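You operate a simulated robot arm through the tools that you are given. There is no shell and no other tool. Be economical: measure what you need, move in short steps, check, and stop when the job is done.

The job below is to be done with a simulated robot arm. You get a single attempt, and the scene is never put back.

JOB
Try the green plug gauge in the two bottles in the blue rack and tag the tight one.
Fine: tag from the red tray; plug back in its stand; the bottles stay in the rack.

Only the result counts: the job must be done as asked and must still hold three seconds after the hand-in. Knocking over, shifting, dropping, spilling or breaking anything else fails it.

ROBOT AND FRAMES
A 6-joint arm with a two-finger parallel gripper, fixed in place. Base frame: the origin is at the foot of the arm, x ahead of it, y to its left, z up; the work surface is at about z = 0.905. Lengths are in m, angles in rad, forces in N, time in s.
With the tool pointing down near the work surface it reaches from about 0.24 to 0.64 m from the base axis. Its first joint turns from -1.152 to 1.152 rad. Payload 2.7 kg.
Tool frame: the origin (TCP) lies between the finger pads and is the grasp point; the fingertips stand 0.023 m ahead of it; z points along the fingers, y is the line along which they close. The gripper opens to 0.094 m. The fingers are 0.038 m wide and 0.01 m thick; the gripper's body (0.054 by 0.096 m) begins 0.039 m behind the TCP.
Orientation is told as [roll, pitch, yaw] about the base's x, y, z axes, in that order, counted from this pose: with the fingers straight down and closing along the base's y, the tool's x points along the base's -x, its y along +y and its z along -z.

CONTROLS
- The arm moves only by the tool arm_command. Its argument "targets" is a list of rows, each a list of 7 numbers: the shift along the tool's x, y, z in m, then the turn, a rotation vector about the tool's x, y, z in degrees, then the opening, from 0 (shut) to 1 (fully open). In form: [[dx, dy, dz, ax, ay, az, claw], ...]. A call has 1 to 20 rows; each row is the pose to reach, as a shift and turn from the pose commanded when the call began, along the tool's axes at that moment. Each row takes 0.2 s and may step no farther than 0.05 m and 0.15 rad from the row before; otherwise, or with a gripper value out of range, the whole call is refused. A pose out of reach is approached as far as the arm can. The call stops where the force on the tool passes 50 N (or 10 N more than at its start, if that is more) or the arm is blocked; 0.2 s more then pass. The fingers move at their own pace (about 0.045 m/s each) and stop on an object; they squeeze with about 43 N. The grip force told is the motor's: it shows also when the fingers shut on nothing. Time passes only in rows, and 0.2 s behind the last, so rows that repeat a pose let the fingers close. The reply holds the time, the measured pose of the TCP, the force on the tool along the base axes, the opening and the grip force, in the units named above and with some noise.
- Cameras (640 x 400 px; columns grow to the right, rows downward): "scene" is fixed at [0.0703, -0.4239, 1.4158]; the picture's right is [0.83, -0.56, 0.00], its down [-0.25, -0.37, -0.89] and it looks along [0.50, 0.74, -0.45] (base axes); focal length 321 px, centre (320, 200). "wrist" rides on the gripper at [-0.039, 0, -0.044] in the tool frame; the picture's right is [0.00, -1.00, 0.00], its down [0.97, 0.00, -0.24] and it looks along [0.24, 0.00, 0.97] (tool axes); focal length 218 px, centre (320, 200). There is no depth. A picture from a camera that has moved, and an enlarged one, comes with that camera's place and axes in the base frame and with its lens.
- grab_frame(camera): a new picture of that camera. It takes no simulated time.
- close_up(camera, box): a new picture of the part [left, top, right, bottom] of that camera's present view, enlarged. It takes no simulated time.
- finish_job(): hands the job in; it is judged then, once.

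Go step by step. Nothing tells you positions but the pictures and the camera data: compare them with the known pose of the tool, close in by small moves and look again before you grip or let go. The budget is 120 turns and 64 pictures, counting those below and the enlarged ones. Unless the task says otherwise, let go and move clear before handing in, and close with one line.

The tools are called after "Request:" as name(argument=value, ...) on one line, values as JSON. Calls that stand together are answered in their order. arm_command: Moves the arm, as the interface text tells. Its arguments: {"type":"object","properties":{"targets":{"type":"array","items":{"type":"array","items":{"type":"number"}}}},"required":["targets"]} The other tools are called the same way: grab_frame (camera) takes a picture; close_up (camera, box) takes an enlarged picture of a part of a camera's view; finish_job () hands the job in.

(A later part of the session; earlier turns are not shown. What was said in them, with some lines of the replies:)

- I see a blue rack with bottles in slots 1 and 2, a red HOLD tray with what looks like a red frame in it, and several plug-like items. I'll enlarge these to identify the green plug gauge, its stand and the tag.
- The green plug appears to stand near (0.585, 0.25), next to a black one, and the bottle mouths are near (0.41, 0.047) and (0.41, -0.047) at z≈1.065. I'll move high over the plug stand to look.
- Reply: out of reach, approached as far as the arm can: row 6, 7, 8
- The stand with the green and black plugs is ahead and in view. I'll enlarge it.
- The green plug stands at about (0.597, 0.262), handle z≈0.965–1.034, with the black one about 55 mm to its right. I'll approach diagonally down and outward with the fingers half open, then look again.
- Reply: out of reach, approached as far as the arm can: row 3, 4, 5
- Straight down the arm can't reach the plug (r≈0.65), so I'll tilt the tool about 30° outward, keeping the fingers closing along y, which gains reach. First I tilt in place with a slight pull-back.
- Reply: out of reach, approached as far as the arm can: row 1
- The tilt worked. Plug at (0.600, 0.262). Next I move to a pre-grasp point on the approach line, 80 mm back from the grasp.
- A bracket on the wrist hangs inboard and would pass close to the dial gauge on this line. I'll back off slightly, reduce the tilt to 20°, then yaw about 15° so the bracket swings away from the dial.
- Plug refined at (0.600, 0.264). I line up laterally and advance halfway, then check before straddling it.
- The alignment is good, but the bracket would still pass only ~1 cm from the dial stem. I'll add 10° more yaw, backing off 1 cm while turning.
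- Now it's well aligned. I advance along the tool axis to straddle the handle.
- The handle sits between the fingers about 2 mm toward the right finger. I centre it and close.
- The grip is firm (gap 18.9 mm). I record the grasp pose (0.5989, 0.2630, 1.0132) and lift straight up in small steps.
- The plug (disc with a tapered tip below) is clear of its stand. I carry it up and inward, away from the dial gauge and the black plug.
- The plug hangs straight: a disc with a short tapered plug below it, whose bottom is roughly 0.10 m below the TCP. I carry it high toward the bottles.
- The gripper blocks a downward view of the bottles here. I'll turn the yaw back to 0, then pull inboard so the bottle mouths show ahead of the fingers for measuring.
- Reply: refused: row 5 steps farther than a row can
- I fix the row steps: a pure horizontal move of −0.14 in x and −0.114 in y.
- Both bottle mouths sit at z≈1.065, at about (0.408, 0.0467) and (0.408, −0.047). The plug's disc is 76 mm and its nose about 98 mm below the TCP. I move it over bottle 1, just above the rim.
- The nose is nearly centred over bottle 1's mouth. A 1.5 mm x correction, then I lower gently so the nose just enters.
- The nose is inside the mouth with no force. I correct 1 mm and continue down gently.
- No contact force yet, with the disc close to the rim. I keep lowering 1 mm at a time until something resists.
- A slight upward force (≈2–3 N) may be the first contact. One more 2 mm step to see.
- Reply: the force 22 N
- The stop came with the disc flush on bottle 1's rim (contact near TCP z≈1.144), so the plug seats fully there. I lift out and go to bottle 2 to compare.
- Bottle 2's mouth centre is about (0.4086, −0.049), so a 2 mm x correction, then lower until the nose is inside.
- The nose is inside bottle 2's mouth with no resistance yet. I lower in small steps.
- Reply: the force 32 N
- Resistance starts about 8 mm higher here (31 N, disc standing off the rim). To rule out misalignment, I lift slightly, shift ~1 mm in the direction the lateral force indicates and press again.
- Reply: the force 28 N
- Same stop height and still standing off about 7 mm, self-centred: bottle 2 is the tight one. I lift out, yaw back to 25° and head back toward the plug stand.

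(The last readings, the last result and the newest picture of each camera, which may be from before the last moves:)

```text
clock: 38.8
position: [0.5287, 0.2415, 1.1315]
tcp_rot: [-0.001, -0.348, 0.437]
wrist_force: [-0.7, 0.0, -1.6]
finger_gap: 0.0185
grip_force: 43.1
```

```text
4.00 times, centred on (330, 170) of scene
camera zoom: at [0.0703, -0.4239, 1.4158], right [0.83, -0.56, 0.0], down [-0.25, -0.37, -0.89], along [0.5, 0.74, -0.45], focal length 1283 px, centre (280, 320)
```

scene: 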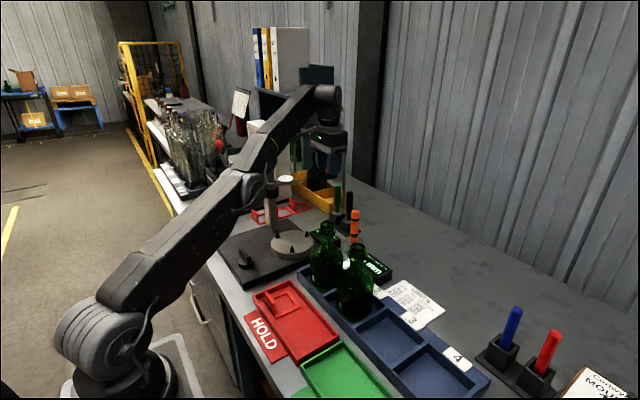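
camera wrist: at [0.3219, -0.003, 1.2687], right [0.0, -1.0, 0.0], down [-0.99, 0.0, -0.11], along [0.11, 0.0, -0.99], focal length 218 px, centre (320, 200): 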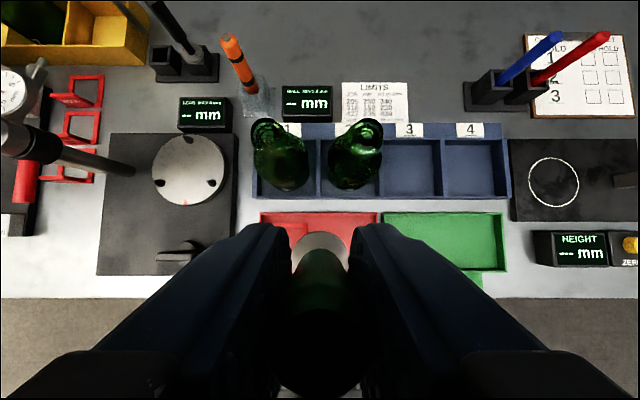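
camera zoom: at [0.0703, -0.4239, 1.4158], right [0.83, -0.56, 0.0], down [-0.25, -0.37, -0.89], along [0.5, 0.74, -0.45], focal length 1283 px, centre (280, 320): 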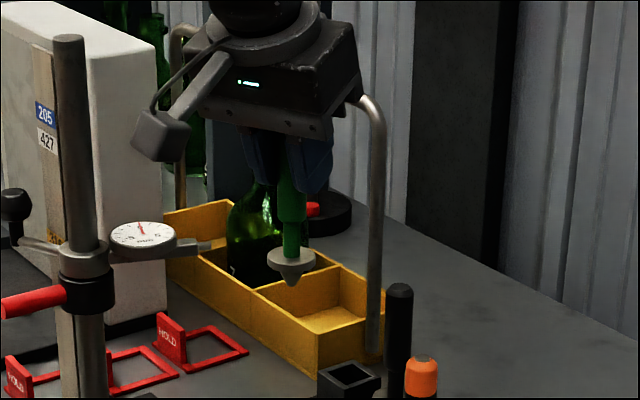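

The plug is still hanging straight. I retrace the path to just above its stand.

Request:
arm_command(targets=[[-0.0084, -0.0021, 0.0196, 0, 0, 0, 0], [-0.0169, -0.0042, 0.0392, 0, 0, 0, 0], [-0.0253, -0.0062, 0.0587, 0, 0, 0, 0], [-0.0338, -0.0083, 0.0783, 0, 0, 0, 0], [-0.0422, -0.0104, 0.0979, 0, 0, 0, 0], [-0.0422, -0.0104, 0.0979, 0, 0, 0, 0]])

Request:
close_up(camera="scene", box=[305, 170, 365, 230])

Request:
close_up(camera="wrist", box=[260, 180, 400, 260])

```text
clock: 40.2
position: [0.602, 0.2628, 1.0529]
tcp_rot: [0.0, -0.349, 0.437]
wrist_force: [-1.0, 0.0, -0.9]
finger_gap: 0.0187
grip_force: 42.8
```

```text
6.67 times, centred on (335, 200) of scene
camera zoom: at [0.0703, -0.4239, 1.4158], right [0.83, -0.56, 0.0], down [-0.25, -0.37, -0.89], along [0.5, 0.74, -0.45], focal length 2138 px, centre (220, 200)
```

zoom: 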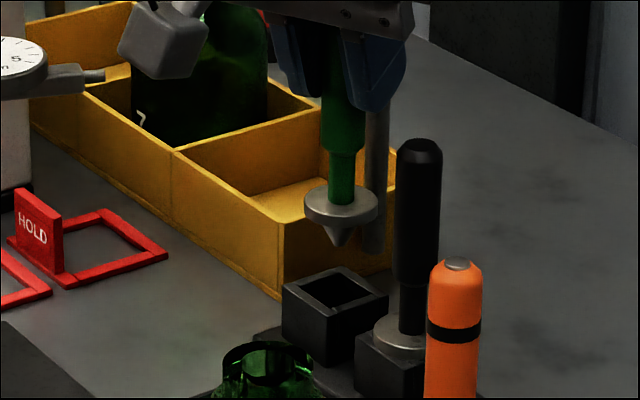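

```text
4.57 times, centred on (330, 220) of wrist
camera zoom: at [0.6216, 0.2727, 1.107], right [0.42, -0.91, 0.0], down [-0.9, -0.42, -0.11], along [0.1, 0.05, -0.99], focal length 998 px, centre (274, 109)
```

zoom: 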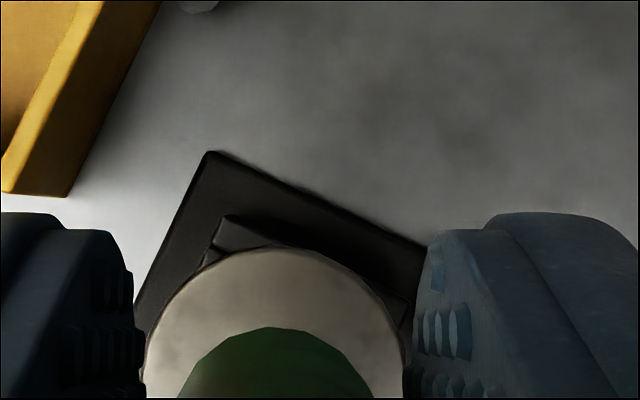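

The plug is right above its holder. I shift about 2 mm back toward the original grasp spot and lower it in.

Request:
arm_command(targets=[[0.0014, 0.002, -0.0005, 0, 0, 0, 0], [0.0048, 0.002, 0.0088, 0, 0, 0, 0], [0.0082, 0.002, 0.0181, 0, 0, 0, 0], [0.0116, 0.002, 0.0274, 0, 0, 0, 0], [0.0133, 0.002, 0.0321, 0, 0, 0, 0], [0.0133, 0.002, 0.0321, 0, 0, 0, 0]])

Request:
close_up(camera="scene", box=[305, 170, 365, 230])

```text
clock: 41.6
position: [0.5982, 0.264, 1.0186]
tcp_rot: [0.0, -0.348, 0.437]
wrist_force: [0.7, -0.6, -0.9]
finger_gap: 0.0183
grip_force: 42.8
```

```text
6.67 times, centred on (335, 200) of scene
camera zoom: at [0.0703, -0.4239, 1.4158], right [0.83, -0.56, 0.0], down [-0.25, -0.37, -0.89], along [0.5, 0.74, -0.45], focal length 2138 px, centre (220, 200)
```

zoom: 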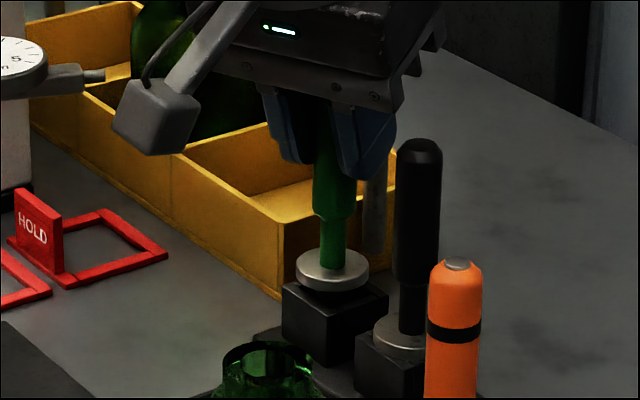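

The nose is in the holder and the disc is a few mm above it. I lower gently to contact.

Request:
arm_command(targets=[[0.0004, 0, 0.0009, 0, 0, 0, 0], [0.0007, 0, 0.0019, 0, 0, 0, 0], [0.001, 0, 0.0028, 0, 0, 0, 0], [0.0014, 0, 0.0038, 0, 0, 0, 0], [0.0014, 0, 0.0038, 0, 0, 0, 0]])

Request:
arm_command(targets=[[0.0004, 0, 0.0009, 0, 0, 0, 0], [0.0004, 0, 0.0009, 0, 0, 0, 0]])

Request:
close_up(camera="scene", box=[305, 170, 365, 230])

```text
clock: 42.8
position: [0.5991, 0.2638, 1.0152]
tcp_rot: [-0.001, -0.349, 0.436]
wrist_force: [0.3, -0.4, -1.3]
finger_gap: 0.0186
grip_force: 43.9
```

```text
clock: 43.4
position: [0.5993, 0.2628, 1.0152]
tcp_rot: [0.0, -0.35, 0.437]
wrist_force: [-0.6, -0.3, 0.0]
finger_gap: 0.0184
grip_force: 42.9
```

```text
6.67 times, centred on (335, 200) of scene
camera zoom: at [0.0703, -0.4239, 1.4158], right [0.83, -0.56, 0.0], down [-0.25, -0.37, -0.89], along [0.5, 0.74, -0.45], focal length 2138 px, centre (220, 200)
```

zoom: 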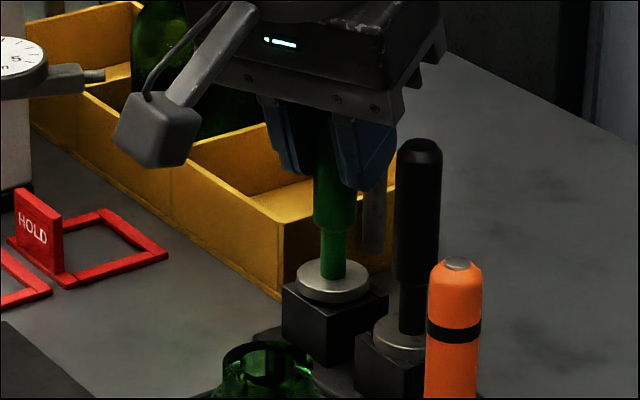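

Nearly seated with no force yet. One more small step, watching the force.

Request:
arm_command(targets=[[0.0004, 0, 0.0009, 0, 0, 0, 0], [0.0007, 0, 0.0019, 0, 0, 0, 0], [0.0007, 0, 0.0019, 0, 0, 0, 0]])

```text
clock: 44.2
position: [0.5986, 0.2639, 1.012]
tcp_rot: [0.001, -0.351, 0.436]
wrist_force: [0.2, -0.9, 1.1]
finger_gap: 0.0186
grip_force: 42.6
```

Request:
arm_command(targets=[[0.0003, 0, 0.0009, 0, 0, 0, 0], [0.0003, 0, 0.0009, 0, 0, 0, 0]])

Request:
close_up(camera="scene", box=[305, 170, 365, 230])

```text
clock: 44.8
position: [0.5982, 0.2647, 1.0127]
tcp_rot: [0.0, -0.35, 0.438]
wrist_force: [-1.9, -0.7, 5.9]
finger_gap: 0.0185
grip_force: 43.3
```

```text
6.67 times, centred on (335, 200) of scene
camera zoom: at [0.0701, -0.424, 1.4158], right [0.83, -0.56, 0.0], down [-0.25, -0.37, -0.89], along [0.5, 0.74, -0.45], focal length 2138 px, centre (220, 200)
```

zoom: 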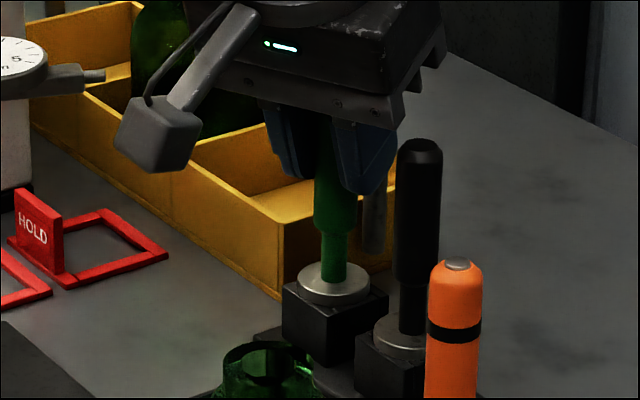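

The disc is seated on the holder (5.9 N). I release to a 42 mm opening and back out along the tool axis.

Request:
arm_command(targets=[[0, 0, 0, 0, 0, 0, 0.2], [0, 0, 0, 0, 0, 0, 0.35], [0, 0, 0, 0, 0, 0, 0.45], [0, 0, 0, 0, 0, 0, 0.45], [0, 0, -0.01, 0, 0, 0, 0.45], [0, 0, -0.025, 0, 0, 0, 0.45], [0, 0, -0.045, 0, 0, 0, 0.45], [0, 0, -0.07, 0, 0, 0, 0.45], [0, 0, -0.09, 0, 0, 0, 0.45], [0, 0, -0.09, 0, 0, 0, 0.45]])

Request:
close_up(camera="scene", box=[280, 150, 380, 250])

```text
clock: 47.0
position: [0.5715, 0.2511, 1.0947]
tcp_rot: [0.0, -0.349, 0.438]
wrist_force: [0.4, -0.3, 0.7]
finger_gap: 0.042
grip_force: 0.0
```

```text
4.00 times, centred on (330, 200) of scene
camera zoom: at [0.0703, -0.4239, 1.4158], right [0.83, -0.56, 0.0], down [-0.25, -0.37, -0.89], along [0.5, 0.74, -0.45], focal length 1283 px, centre (280, 200)
```

zoom: 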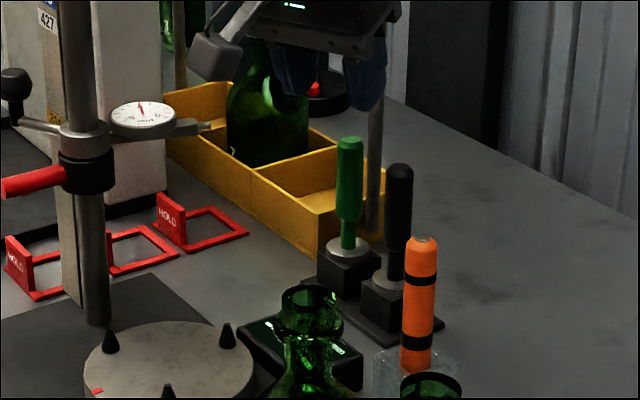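

The green plug stands upright in its holder again. Next I retreat up and inboard, square the tool up and look at the tag in the red tray.

Request:
arm_command(targets=[[0.0174, -0.0041, -0.0303, 0, 0, 0, 0.45], [0.0348, -0.0081, -0.0606, 0, 0, 0, 0.45], [0.0521, -0.0122, -0.0909, 0, 0, 0, 0.45], [0.0695, -0.0163, -0.1212, 0, 0, 0, 0.45], [0.0695, -0.0163, -0.1212, 0, 0, 0, 0.45]])

Request:
arm_command(targets=[[0.023, -0.0052, -0.0084, 2.14, 0, 5.875, 0.45], [0.046, -0.0103, -0.0168, 4.28, 0, 11.75, 0.45], [0.0689, -0.0155, -0.0252, 6.42, 0, 17.62, 0.45], [0.0919, -0.0206, -0.0336, 8.56, 0, 23.5, 0.45], [0.0919, -0.0206, -0.0336, 8.56, 0, 23.5, 0.45]])

Request:
arm_command(targets=[[0.0188, -0.018, -0.0068, 0, 4, 0, 0.45], [0.0376, -0.036, -0.0137, 0, 8, 0, 0.45], [0.0564, -0.054, -0.0205, 0, 12, 0, 0.45], [0.0752, -0.072, -0.0274, 0, 16, 0, 0.45], [0.094, -0.09, -0.0342, 0, 20, 0, 0.45], [0.094, -0.09, -0.0342, 0, 20, 0, 0.45]])

Request:
grab_frame(camera="wrist")

```text
clock: 48.2
position: [0.4812, 0.1912, 1.1853]
tcp_rot: [0.001, -0.35, 0.438]
wrist_force: [0.3, 0.9, 0.3]
finger_gap: 0.0423
grip_force: 0.1
```

```text
clock: 49.4
position: [0.4025, 0.1317, 1.1859]
tcp_rot: [-0.001, -0.35, -0.002]
wrist_force: [0.5, 0.6, 0.2]
finger_gap: 0.0423
grip_force: 0.0
```

```text
clock: 50.8
position: [0.2986, 0.04, 1.1872]
tcp_rot: [0.0, 0.0, 0.0]
wrist_force: [0.0, 0.1, -0.2]
finger_gap: 0.0423
grip_force: 0.0
```

```text
19 pictures are left
camera wrist: at [0.3384, 0.0418, 1.2311], right [0.0, -1.0, 0.0], down [-0.97, 0.0, 0.24], along [-0.24, 0.0, -0.97], focal length 218 px, centre (320, 200)
```

wrist: 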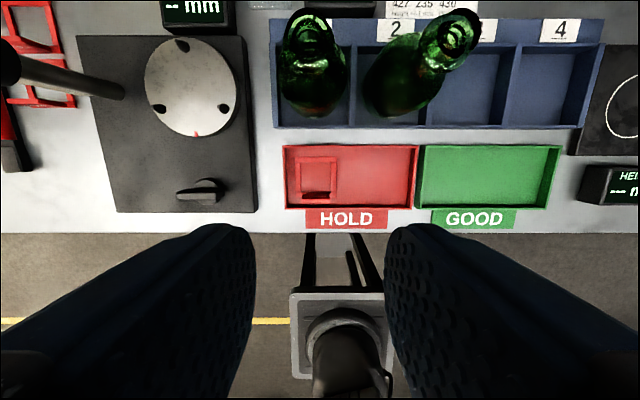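

Now the tag is visible in the red tray. I enlarge it in both cameras to locate its flag and frame (19 pictures left, so sparingly).

Request:
close_up(camera="wrist", box=[275, 140, 365, 215])

Request:
close_up(camera="scene", box=[245, 270, 325, 330])

```text
5.33 times, centred on (320, 178) of wrist
camera zoom: at [0.3384, 0.0418, 1.2311], right [0.0, -1.0, 0.0], down [-0.97, 0.0, 0.24], along [-0.24, 0.0, -0.97], focal length 1164 px, centre (320, 320)
```

zoom: 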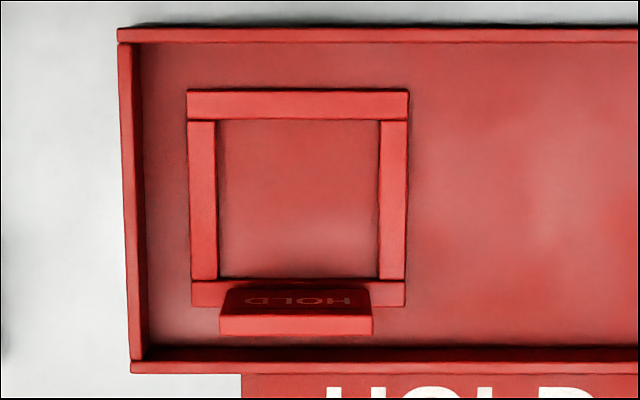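

```text
6.67 times, centred on (285, 300) of scene
camera zoom: at [0.0703, -0.4239, 1.4158], right [0.83, -0.56, 0.0], down [-0.25, -0.37, -0.89], along [0.5, 0.74, -0.45], focal length 2138 px, centre (553, -467)
```

zoom: 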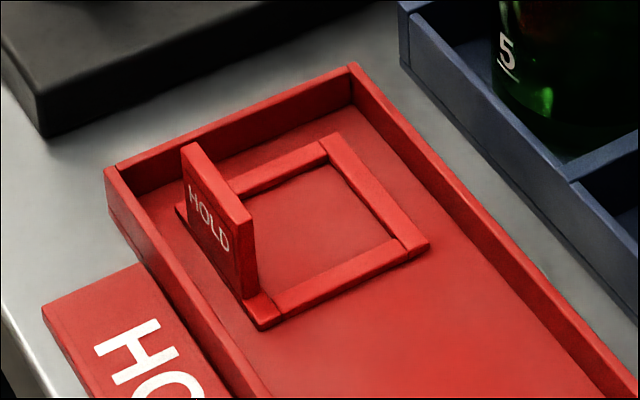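

The tag is a 59 mm square frame (opening ~44 mm) centred at about (0.294, 0.048), with a 39 mm-wide flag on its near edge at x≈0.266, top z≈0.94. I'll grip the flag by its side edges, so the fingers straddle the bottle neck later. First I go above it.

Request:
arm_command(targets=[[0.0098, 0.002, 0.04, 0, 0, 0, 0.555], [0.0196, 0.004, 0.08, 0, 0, 0, 0.555], [0.0295, 0.006, 0.12, 0, 0, 0, 0.555], [0.0393, 0.008, 0.16, 0, 0, 0, 0.555], [0.0393, 0.008, 0.202, 0, 0, 0, 0.555], [0.0393, 0.008, 0.202, 0, 0, 0, 0.555]])

Request:
grab_frame(camera="wrist")

```text
clock: 52.2
position: [0.2596, 0.0472, 0.9815]
tcp_rot: [0.0, -0.001, -0.001]
wrist_force: [0.2, -0.5, 0.2]
finger_gap: 0.0523
grip_force: 0.1
```

```text
16 pictures are left
camera wrist: at [0.3003, 0.0481, 1.0267], right [0.0, -1.0, 0.0], down [-0.97, 0.0, 0.24], along [-0.24, 0.0, -0.97], focal length 218 px, centre (320, 200)
```

wrist: 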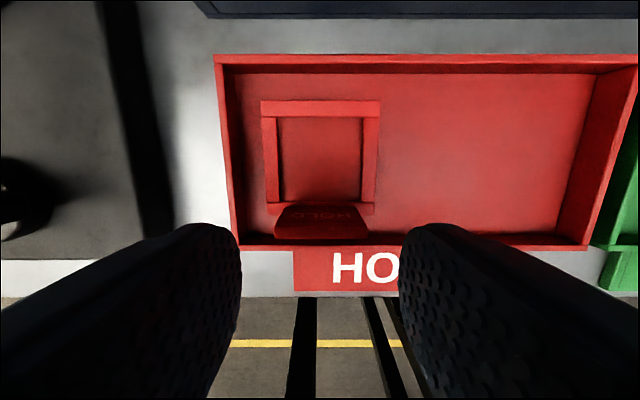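

The flag is centred between the fingers (column 321 on both). I lower around it and close.

Request:
arm_command(targets=[[0, 0, 0.01, 0, 0, 0, 0.555], [0, 0, 0.02, 0, 0, 0, 0.555], [0, 0, 0.03, 0, 0, 0, 0.555], [0, 0, 0.04, 0, 0, 0, 0.555], [0, 0, 0.04, 0, 0, 0, 0.555]])

Request:
arm_command(targets=[[0, 0, 0, 0, 0, 0, 0.47], [0, 0, 0, 0, 0, 0, 0.4], [0, 0, 0, 0, 0, 0, 0.35], [0, 0, 0, 0, 0, 0, 0.3], [0, 0, 0, 0, 0, 0, 0.3]])

Request:
grab_frame(camera="wrist")

```text
clock: 53.4
position: [0.2621, 0.0488, 0.9446]
tcp_rot: [-0.001, 0.001, 0.001]
wrist_force: [-0.1, -0.5, -0.1]
finger_gap: 0.0522
grip_force: 0.0
```

```text
clock: 54.6
position: [0.2623, 0.048, 0.9435]
tcp_rot: [0.002, 0.0, -0.001]
wrist_force: [0.1, 0.3, 0.6]
finger_gap: 0.0387
grip_force: 42.9
```

```text
15 pictures are left
camera wrist: at [0.3016, 0.0485, 0.9881], right [0.0, -1.0, 0.0], down [-0.97, 0.0, 0.24], along [-0.24, 0.0, -0.97], focal length 218 px, centre (320, 200)
```

wrist: 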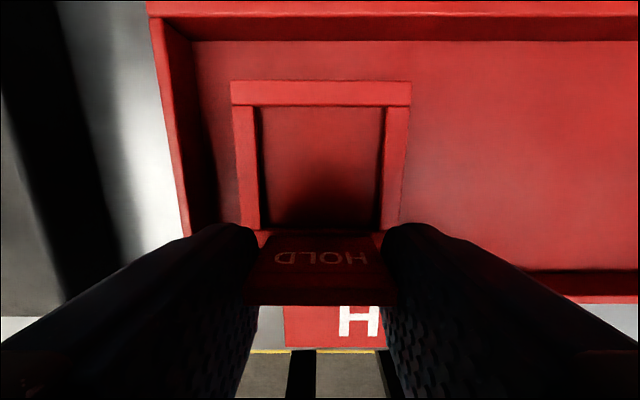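

The flag is gripped (38.7 mm gap), and the frame's opening centre lies about 31 mm ahead of the TCP. I lift it straight up.

Request:
arm_command(targets=[[0, 0, -0.01, 0, 0, 0, 0.3], [0, 0, -0.03, 0, 0, 0, 0.3], [0, 0, -0.06, 0, 0, 0, 0.3], [0, 0, -0.1, 0, 0, 0, 0.3], [0, 0, -0.14, 0, 0, 0, 0.3], [0, 0, -0.18, 0, 0, 0, 0.3], [0, 0, -0.215, 0, 0, 0, 0.3], [0, 0, -0.215, 0, 0, 0, 0.3]])

Request:
grab_frame(camera="wrist")

```text
clock: 56.4
position: [0.2597, 0.05, 1.1606]
tcp_rot: [-0.001, 0.001, 0.0]
wrist_force: [0.7, -0.4, -0.3]
finger_gap: 0.0389
grip_force: 43.0
```

```text
14 pictures are left
camera wrist: at [0.2994, 0.0495, 1.2039], right [0.0, -1.0, 0.0], down [-0.97, 0.0, 0.24], along [-0.24, 0.0, -0.97], focal length 218 px, centre (320, 200)
```

wrist: 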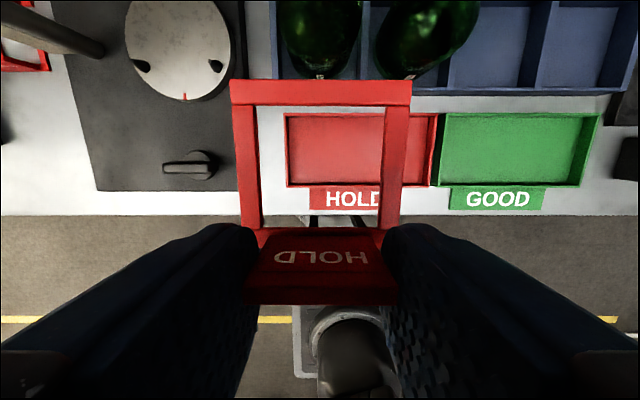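

The tag hangs steady. I carry it horizontally over bottle 2 and look.

Request:
arm_command(targets=[[-0.0234, -0.0194, 0, 0, 0, 0, 0.3], [-0.0468, -0.0388, 0, 0, 0, 0, 0.3], [-0.0702, -0.0582, 0, 0, 0, 0, 0.3], [-0.0936, -0.0776, 0, 0, 0, 0, 0.3], [-0.117, -0.097, 0, 0, 0, 0, 0.3], [-0.117, -0.097, 0, 0, 0, 0, 0.3]])

Request:
close_up(camera="wrist", box=[200, 50, 440, 250])

Request:
close_up(camera="scene", box=[310, 200, 390, 260])

```text
clock: 57.8
position: [0.3808, -0.0489, 1.1595]
tcp_rot: [0.001, 0.0, -0.001]
wrist_force: [0.3, -0.2, 0.4]
finger_gap: 0.0386
grip_force: 43.8
```

```text
2.00 times, centred on (320, 150) of wrist
camera zoom: at [0.4179, -0.048, 1.2033], right [0.0, -1.0, 0.0], down [-0.97, 0.0, 0.24], along [-0.24, 0.0, -0.97], focal length 436 px, centre (320, 300)
```

zoom: 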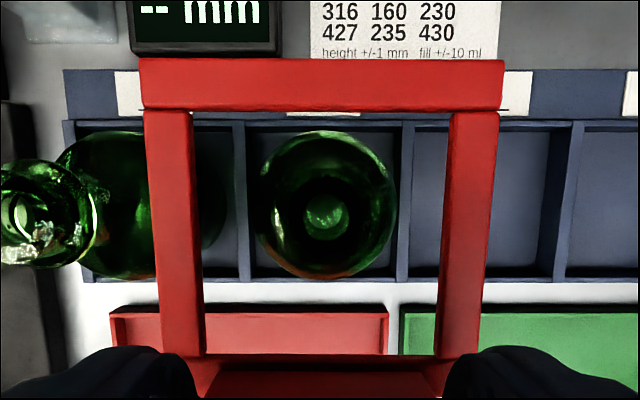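

```text
6.67 times, centred on (350, 230) of scene
camera zoom: at [0.0703, -0.4239, 1.4158], right [0.83, -0.56, 0.0], down [-0.25, -0.37, -0.89], along [0.5, 0.74, -0.45], focal length 2138 px, centre (120, 0)
```

zoom: 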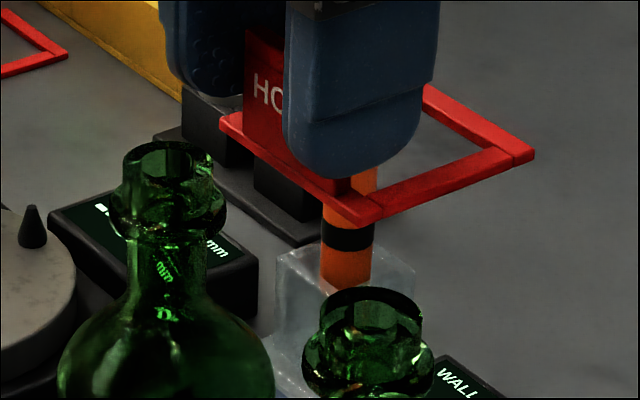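

The frame is nearly over bottle 2; both views say it should go about 2.5 mm toward −y. I shift that and lower to just above the rim, then check again.

Request:
arm_command(targets=[[0, -0.0025, 0.01, 0, 0, 0, 0.3], [0, -0.0025, 0.025, 0, 0, 0, 0.3], [0, -0.0025, 0.043, 0, 0, 0, 0.3], [0, -0.0025, 0.043, 0, 0, 0, 0.3]])

Request:
close_up(camera="wrist", box=[220, 70, 420, 230])

Request:
close_up(camera="scene", box=[310, 215, 390, 275])

```text
clock: 58.8
position: [0.3791, -0.0502, 1.115]
tcp_rot: [0.001, -0.001, 0.001]
wrist_force: [0.3, -0.2, -0.3]
finger_gap: 0.0387
grip_force: 43.8
```

```text
2.50 times, centred on (320, 150) of wrist
camera zoom: at [0.4182, -0.0505, 1.159], right [0.0, -1.0, 0.0], down [-0.97, 0.0, 0.24], along [-0.24, 0.0, -0.97], focal length 546 px, centre (320, 325)
```

zoom: 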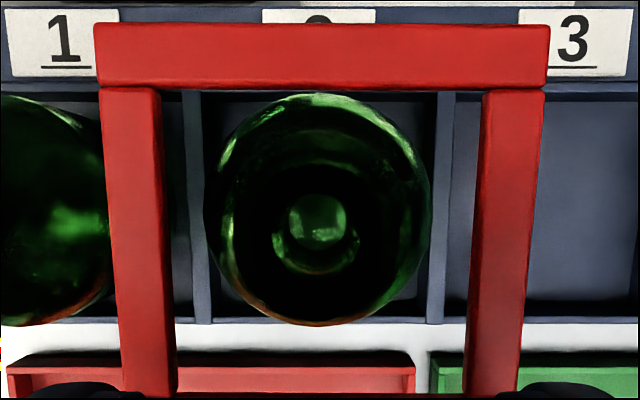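

```text
6.67 times, centred on (350, 245) of scene
camera zoom: at [0.0703, -0.4239, 1.4158], right [0.83, -0.56, 0.0], down [-0.25, -0.37, -0.89], along [0.5, 0.74, -0.45], focal length 2138 px, centre (120, -100)
```

zoom: 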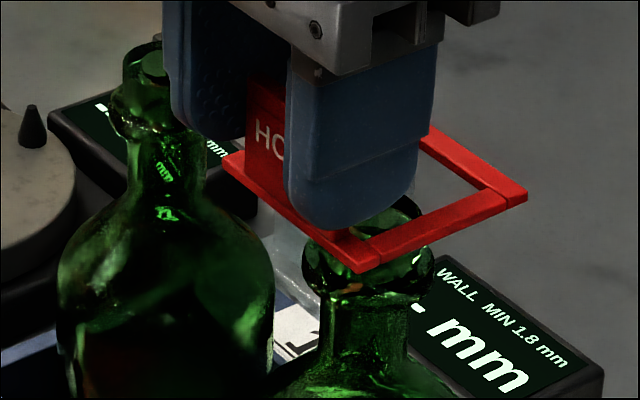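

Now the frame is centred on the bottle within about 1 mm in both views. I lower it over the lip in small steps, watching the force.

Request:
arm_command(targets=[[-0.0005, 0.0007, 0.004, 0, 0, 0, 0.3], [-0.0005, 0.0007, 0.008, 0, 0, 0, 0.3], [-0.0005, 0.0007, 0.012, 0, 0, 0, 0.3], [-0.0005, 0.0007, 0.016, 0, 0, 0, 0.3], [-0.0005, 0.0007, 0.02, 0, 0, 0, 0.3], [-0.0005, 0.0007, 0.02, 0, 0, 0, 0.3]])

Request:
close_up(camera="scene", box=[310, 215, 390, 275])

```text
clock: 60.2
position: [0.3792, -0.0497, 1.0952]
tcp_rot: [0.0, -0.001, 0.001]
wrist_force: [0.2, 0.1, -0.2]
finger_gap: 0.0388
grip_force: 42.8
```

```text
6.67 times, centred on (350, 245) of scene
camera zoom: at [0.0703, -0.4239, 1.4158], right [0.83, -0.56, 0.0], down [-0.25, -0.37, -0.89], along [0.5, 0.74, -0.45], focal length 2138 px, centre (120, -100)
```

zoom: 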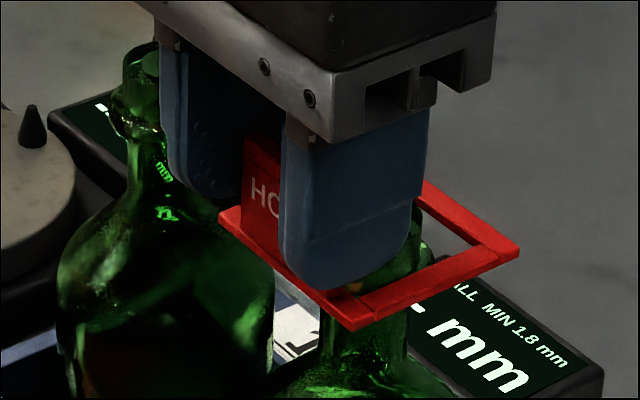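

The frame slides over the lip with no contact force. I continue down toward the shoulder.

Request:
arm_command(targets=[[0, 0, 0.004, 0, 0, 0, 0.3], [0, 0, 0.008, 0, 0, 0, 0.3], [0, 0, 0.012, 0, 0, 0, 0.3], [0, 0, 0.016, 0, 0, 0, 0.3], [0, 0, 0.022, 0, 0, 0, 0.3], [0, 0, 0.022, 0, 0, 0, 0.3]])

Request:
arm_command(targets=[[0, 0, 0.004, 0, 0, 0, 0.3], [0, 0, 0.008, 0, 0, 0, 0.3], [0, 0, 0.008, 0, 0, 0, 0.3]])

Request:
close_up(camera="scene", box=[310, 215, 390, 275])

```text
clock: 61.6
position: [0.3782, -0.0499, 1.0736]
tcp_rot: [-0.001, 0.0, 0.0]
wrist_force: [0.5, -0.4, -0.9]
finger_gap: 0.0389
grip_force: 43.4
```

```text
clock: 62.4
position: [0.3799, -0.0481, 1.067]
tcp_rot: [0.001, -0.001, 0.002]
wrist_force: [0.7, -0.4, -0.4]
finger_gap: 0.0388
grip_force: 42.9
```

```text
6.67 times, centred on (350, 245) of scene
camera zoom: at [0.0703, -0.4239, 1.4158], right [0.83, -0.56, 0.0], down [-0.25, -0.37, -0.89], along [0.5, 0.74, -0.45], focal length 2138 px, centre (120, -100)
```

zoom: 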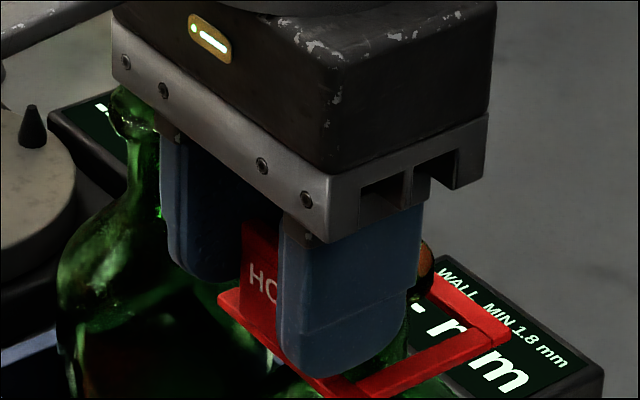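

Frame at z≈1.03, still free. I go down in 3 mm steps until it touches the shoulder.

Request:
arm_command(targets=[[0, 0, 0.003, 0, 0, 0, 0.3], [0, 0, 0.006, 0, 0, 0, 0.3], [0, 0, 0.006, 0, 0, 0, 0.3]])

Request:
arm_command(targets=[[0, 0, 0.0015, 0, 0, 0, 0.3], [0, 0, 0.003, 0, 0, 0, 0.3], [0, 0, 0.003, 0, 0, 0, 0.3]])

Request:
arm_command(targets=[[0, 0, 0.0015, 0, 0, 0, 0.3], [0, 0, 0.003, 0, 0, 0, 0.3], [0, 0, 0.003, 0, 0, 0, 0.3]])

```text
clock: 63.2
position: [0.3792, -0.0486, 1.0602]
tcp_rot: [0.001, -0.002, 0.0]
wrist_force: [0.6, 0.0, -0.4]
finger_gap: 0.0387
grip_force: 42.7
```

```text
clock: 64.0
position: [0.38, -0.0489, 1.0584]
tcp_rot: [0.0, 0.001, 0.001]
wrist_force: [0.5, 0.6, 0.2]
finger_gap: 0.0388
grip_force: 43.1
```

```text
clock: 64.8
position: [0.3796, -0.0487, 1.054]
tcp_rot: [-0.001, -0.001, 0.001]
wrist_force: [0.4, -0.2, -0.7]
finger_gap: 0.0388
grip_force: 42.3
```

Request:
arm_command(targets=[[0, 0, 0.0015, 0, 0, 0, 0.3], [0, 0, 0.003, 0, 0, 0, 0.3], [0, 0, 0.003, 0, 0, 0, 0.3]])

Request:
close_up(camera="scene", box=[310, 225, 390, 285])

```text
clock: 65.6
position: [0.3792, -0.0488, 1.0509]
tcp_rot: [0.0, 0.001, 0.0]
wrist_force: [-1.1, -0.2, 0.3]
finger_gap: 0.0386
grip_force: 43.2
```

```text
6.67 times, centred on (350, 255) of scene
camera zoom: at [0.0703, -0.4239, 1.4158], right [0.83, -0.56, 0.0], down [-0.25, -0.37, -0.89], along [0.5, 0.74, -0.45], focal length 2138 px, centre (120, -167)
```

zoom: 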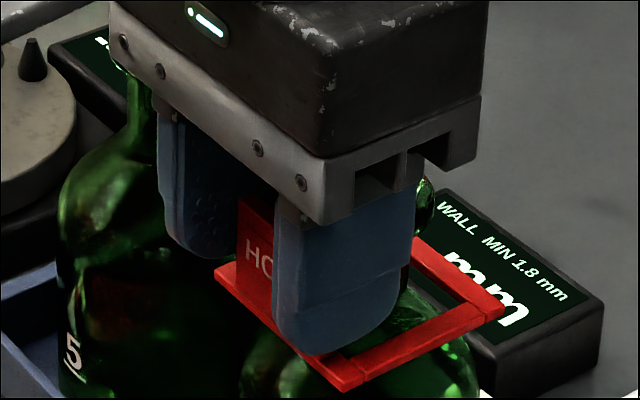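

The shoulder now fills the frame opening. A bit further, in 2 mm steps.

Request:
arm_command(targets=[[0, 0, 0.001, 0, 0, 0, 0.3], [0, 0, 0.002, 0, 0, 0, 0.3], [0, 0, 0.002, 0, 0, 0, 0.3]])

Request:
arm_command(targets=[[0, 0, 0.001, 0, 0, 0, 0.3], [0, 0, 0.002, 0, 0, 0, 0.3], [0, 0, 0.002, 0, 0, 0, 0.3]])

Request:
arm_command(targets=[[0, 0, 0.001, 0, 0, 0, 0.3], [0, 0, 0.002, 0, 0, 0, 0.3], [0, 0, 0.002, 0, 0, 0, 0.3]])

```text
clock: 66.4
position: [0.379, -0.0507, 1.0488]
tcp_rot: [0.0, 0.0, 0.001]
wrist_force: [-0.8, 0.1, 0.1]
finger_gap: 0.0388
grip_force: 43.0
```

```text
clock: 67.2
position: [0.3796, -0.0495, 1.048]
tcp_rot: [0.0, 0.001, 0.0]
wrist_force: [-0.4, 0.2, 0.5]
finger_gap: 0.0388
grip_force: 43.0
```

```text
clock: 68.0
position: [0.3789, -0.0495, 1.0439]
tcp_rot: [0.001, -0.001, 0.0]
wrist_force: [0.5, 0.5, 0.0]
finger_gap: 0.039
grip_force: 42.8
```

Request:
arm_command(targets=[[0, 0, 0.001, 0, 0, 0, 0.3], [0, 0, 0.002, 0, 0, 0, 0.3], [0, 0, 0.002, 0, 0, 0, 0.3]])

Request:
close_up(camera="scene", box=[310, 225, 390, 285])

```text
clock: 68.8
position: [0.3795, -0.0496, 1.0431]
tcp_rot: [-0.001, 0.0, 0.002]
wrist_force: [2.3, 0.2, 1.8]
finger_gap: 0.0389
grip_force: 43.3
```

```text
6.67 times, centred on (350, 255) of scene
camera zoom: at [0.0703, -0.4239, 1.4158], right [0.83, -0.56, 0.0], down [-0.25, -0.37, -0.89], along [0.5, 0.74, -0.45], focal length 2138 px, centre (120, -167)
```

zoom: 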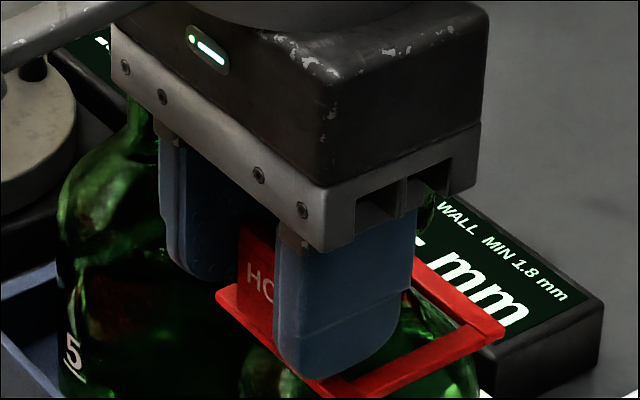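

Light first contact (≈2 N) with the shoulder. I open the fingers and rise straight up.

Request:
arm_command(targets=[[0, 0, 0, 0, 0, 0, 0.45], [0, 0, 0, 0, 0, 0, 0.55], [0, 0, 0, 0, 0, 0, 0.55], [0, 0, 0, 0, 0, 0, 0.55], [0, 0, -0.01, 0, 0, 0, 0.55], [0, 0, -0.03, 0, 0, 0, 0.55], [0, 0, -0.06, 0, 0, 0, 0.55], [0, 0, -0.1, 0, 0, 0, 0.55], [0, 0, -0.14, 0, 0, 0, 0.55], [0, 0, -0.14, 0, 0, 0, 0.55]])

Request:
close_up(camera="scene", box=[300, 210, 400, 310])

```text
clock: 71.0
position: [0.3795, -0.0511, 1.1825]
tcp_rot: [0.0, 0.0, 0.0]
wrist_force: [-0.2, 0.0, 0.5]
finger_gap: 0.0516
grip_force: 0.0
```

```text
4.00 times, centred on (350, 260) of scene
camera zoom: at [0.0703, -0.4239, 1.4158], right [0.83, -0.56, 0.0], down [-0.25, -0.37, -0.89], along [0.5, 0.74, -0.45], focal length 1283 px, centre (200, -40)
```

zoom: 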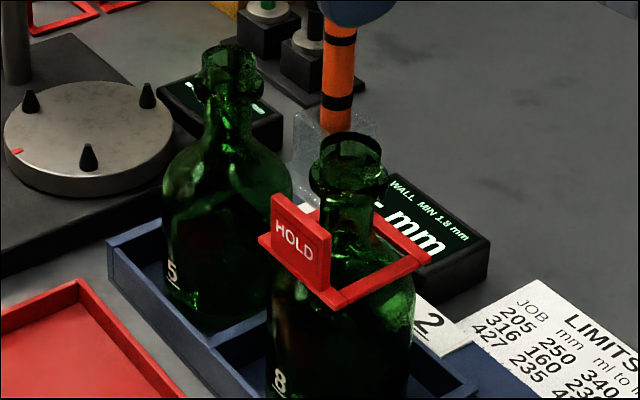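

The HOLD tag sits around bottle 2's neck on its shoulder. I move clear and take a last overall look.

Request:
arm_command(targets=[[0.01, 0, -0.03, 0, 0, 0, 0.55], [0.02, 0, -0.06, 0, 0, 0, 0.55], [0.02, 0, -0.08, 0, 0, 0, 0.55], [0.02, 0, -0.08, 0, 0, 0, 0.55], [0.02, 0, -0.08, 0, 0, 0, 0.55]])

Request:
close_up(camera="scene", box=[220, 150, 420, 330])

```text
clock: 72.2
position: [0.3572, -0.05, 1.2626]
tcp_rot: [0.0, 0.001, 0.001]
wrist_force: [0.6, -0.5, 0.8]
finger_gap: 0.0516
grip_force: 0.1
```

```text
2.22 times, centred on (320, 240) of scene
camera zoom: at [0.0703, -0.4239, 1.4158], right [0.83, -0.56, 0.0], down [-0.25, -0.37, -0.89], along [0.5, 0.74, -0.45], focal length 713 px, centre (320, 111)
```

zoom: 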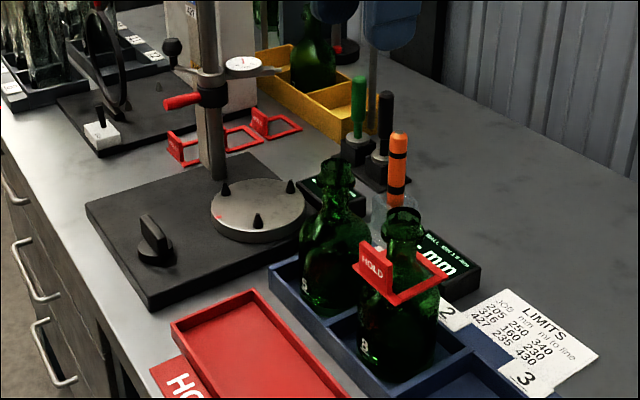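

The plug is back in its stand, both bottles are in the rack, the tag is on bottle 2, and nothing else has moved. I'm handing in.

Request:
finish_job()

```text
The job is handed in.
```

Bottle 2 is the tight one: the green plug stopped about 7–8 mm short of seating there but seated fully in bottle 1. Bottle 2 now carries the HOLD tag from the red tray, the plug is back in its stand, and both bottles are still in the rack.
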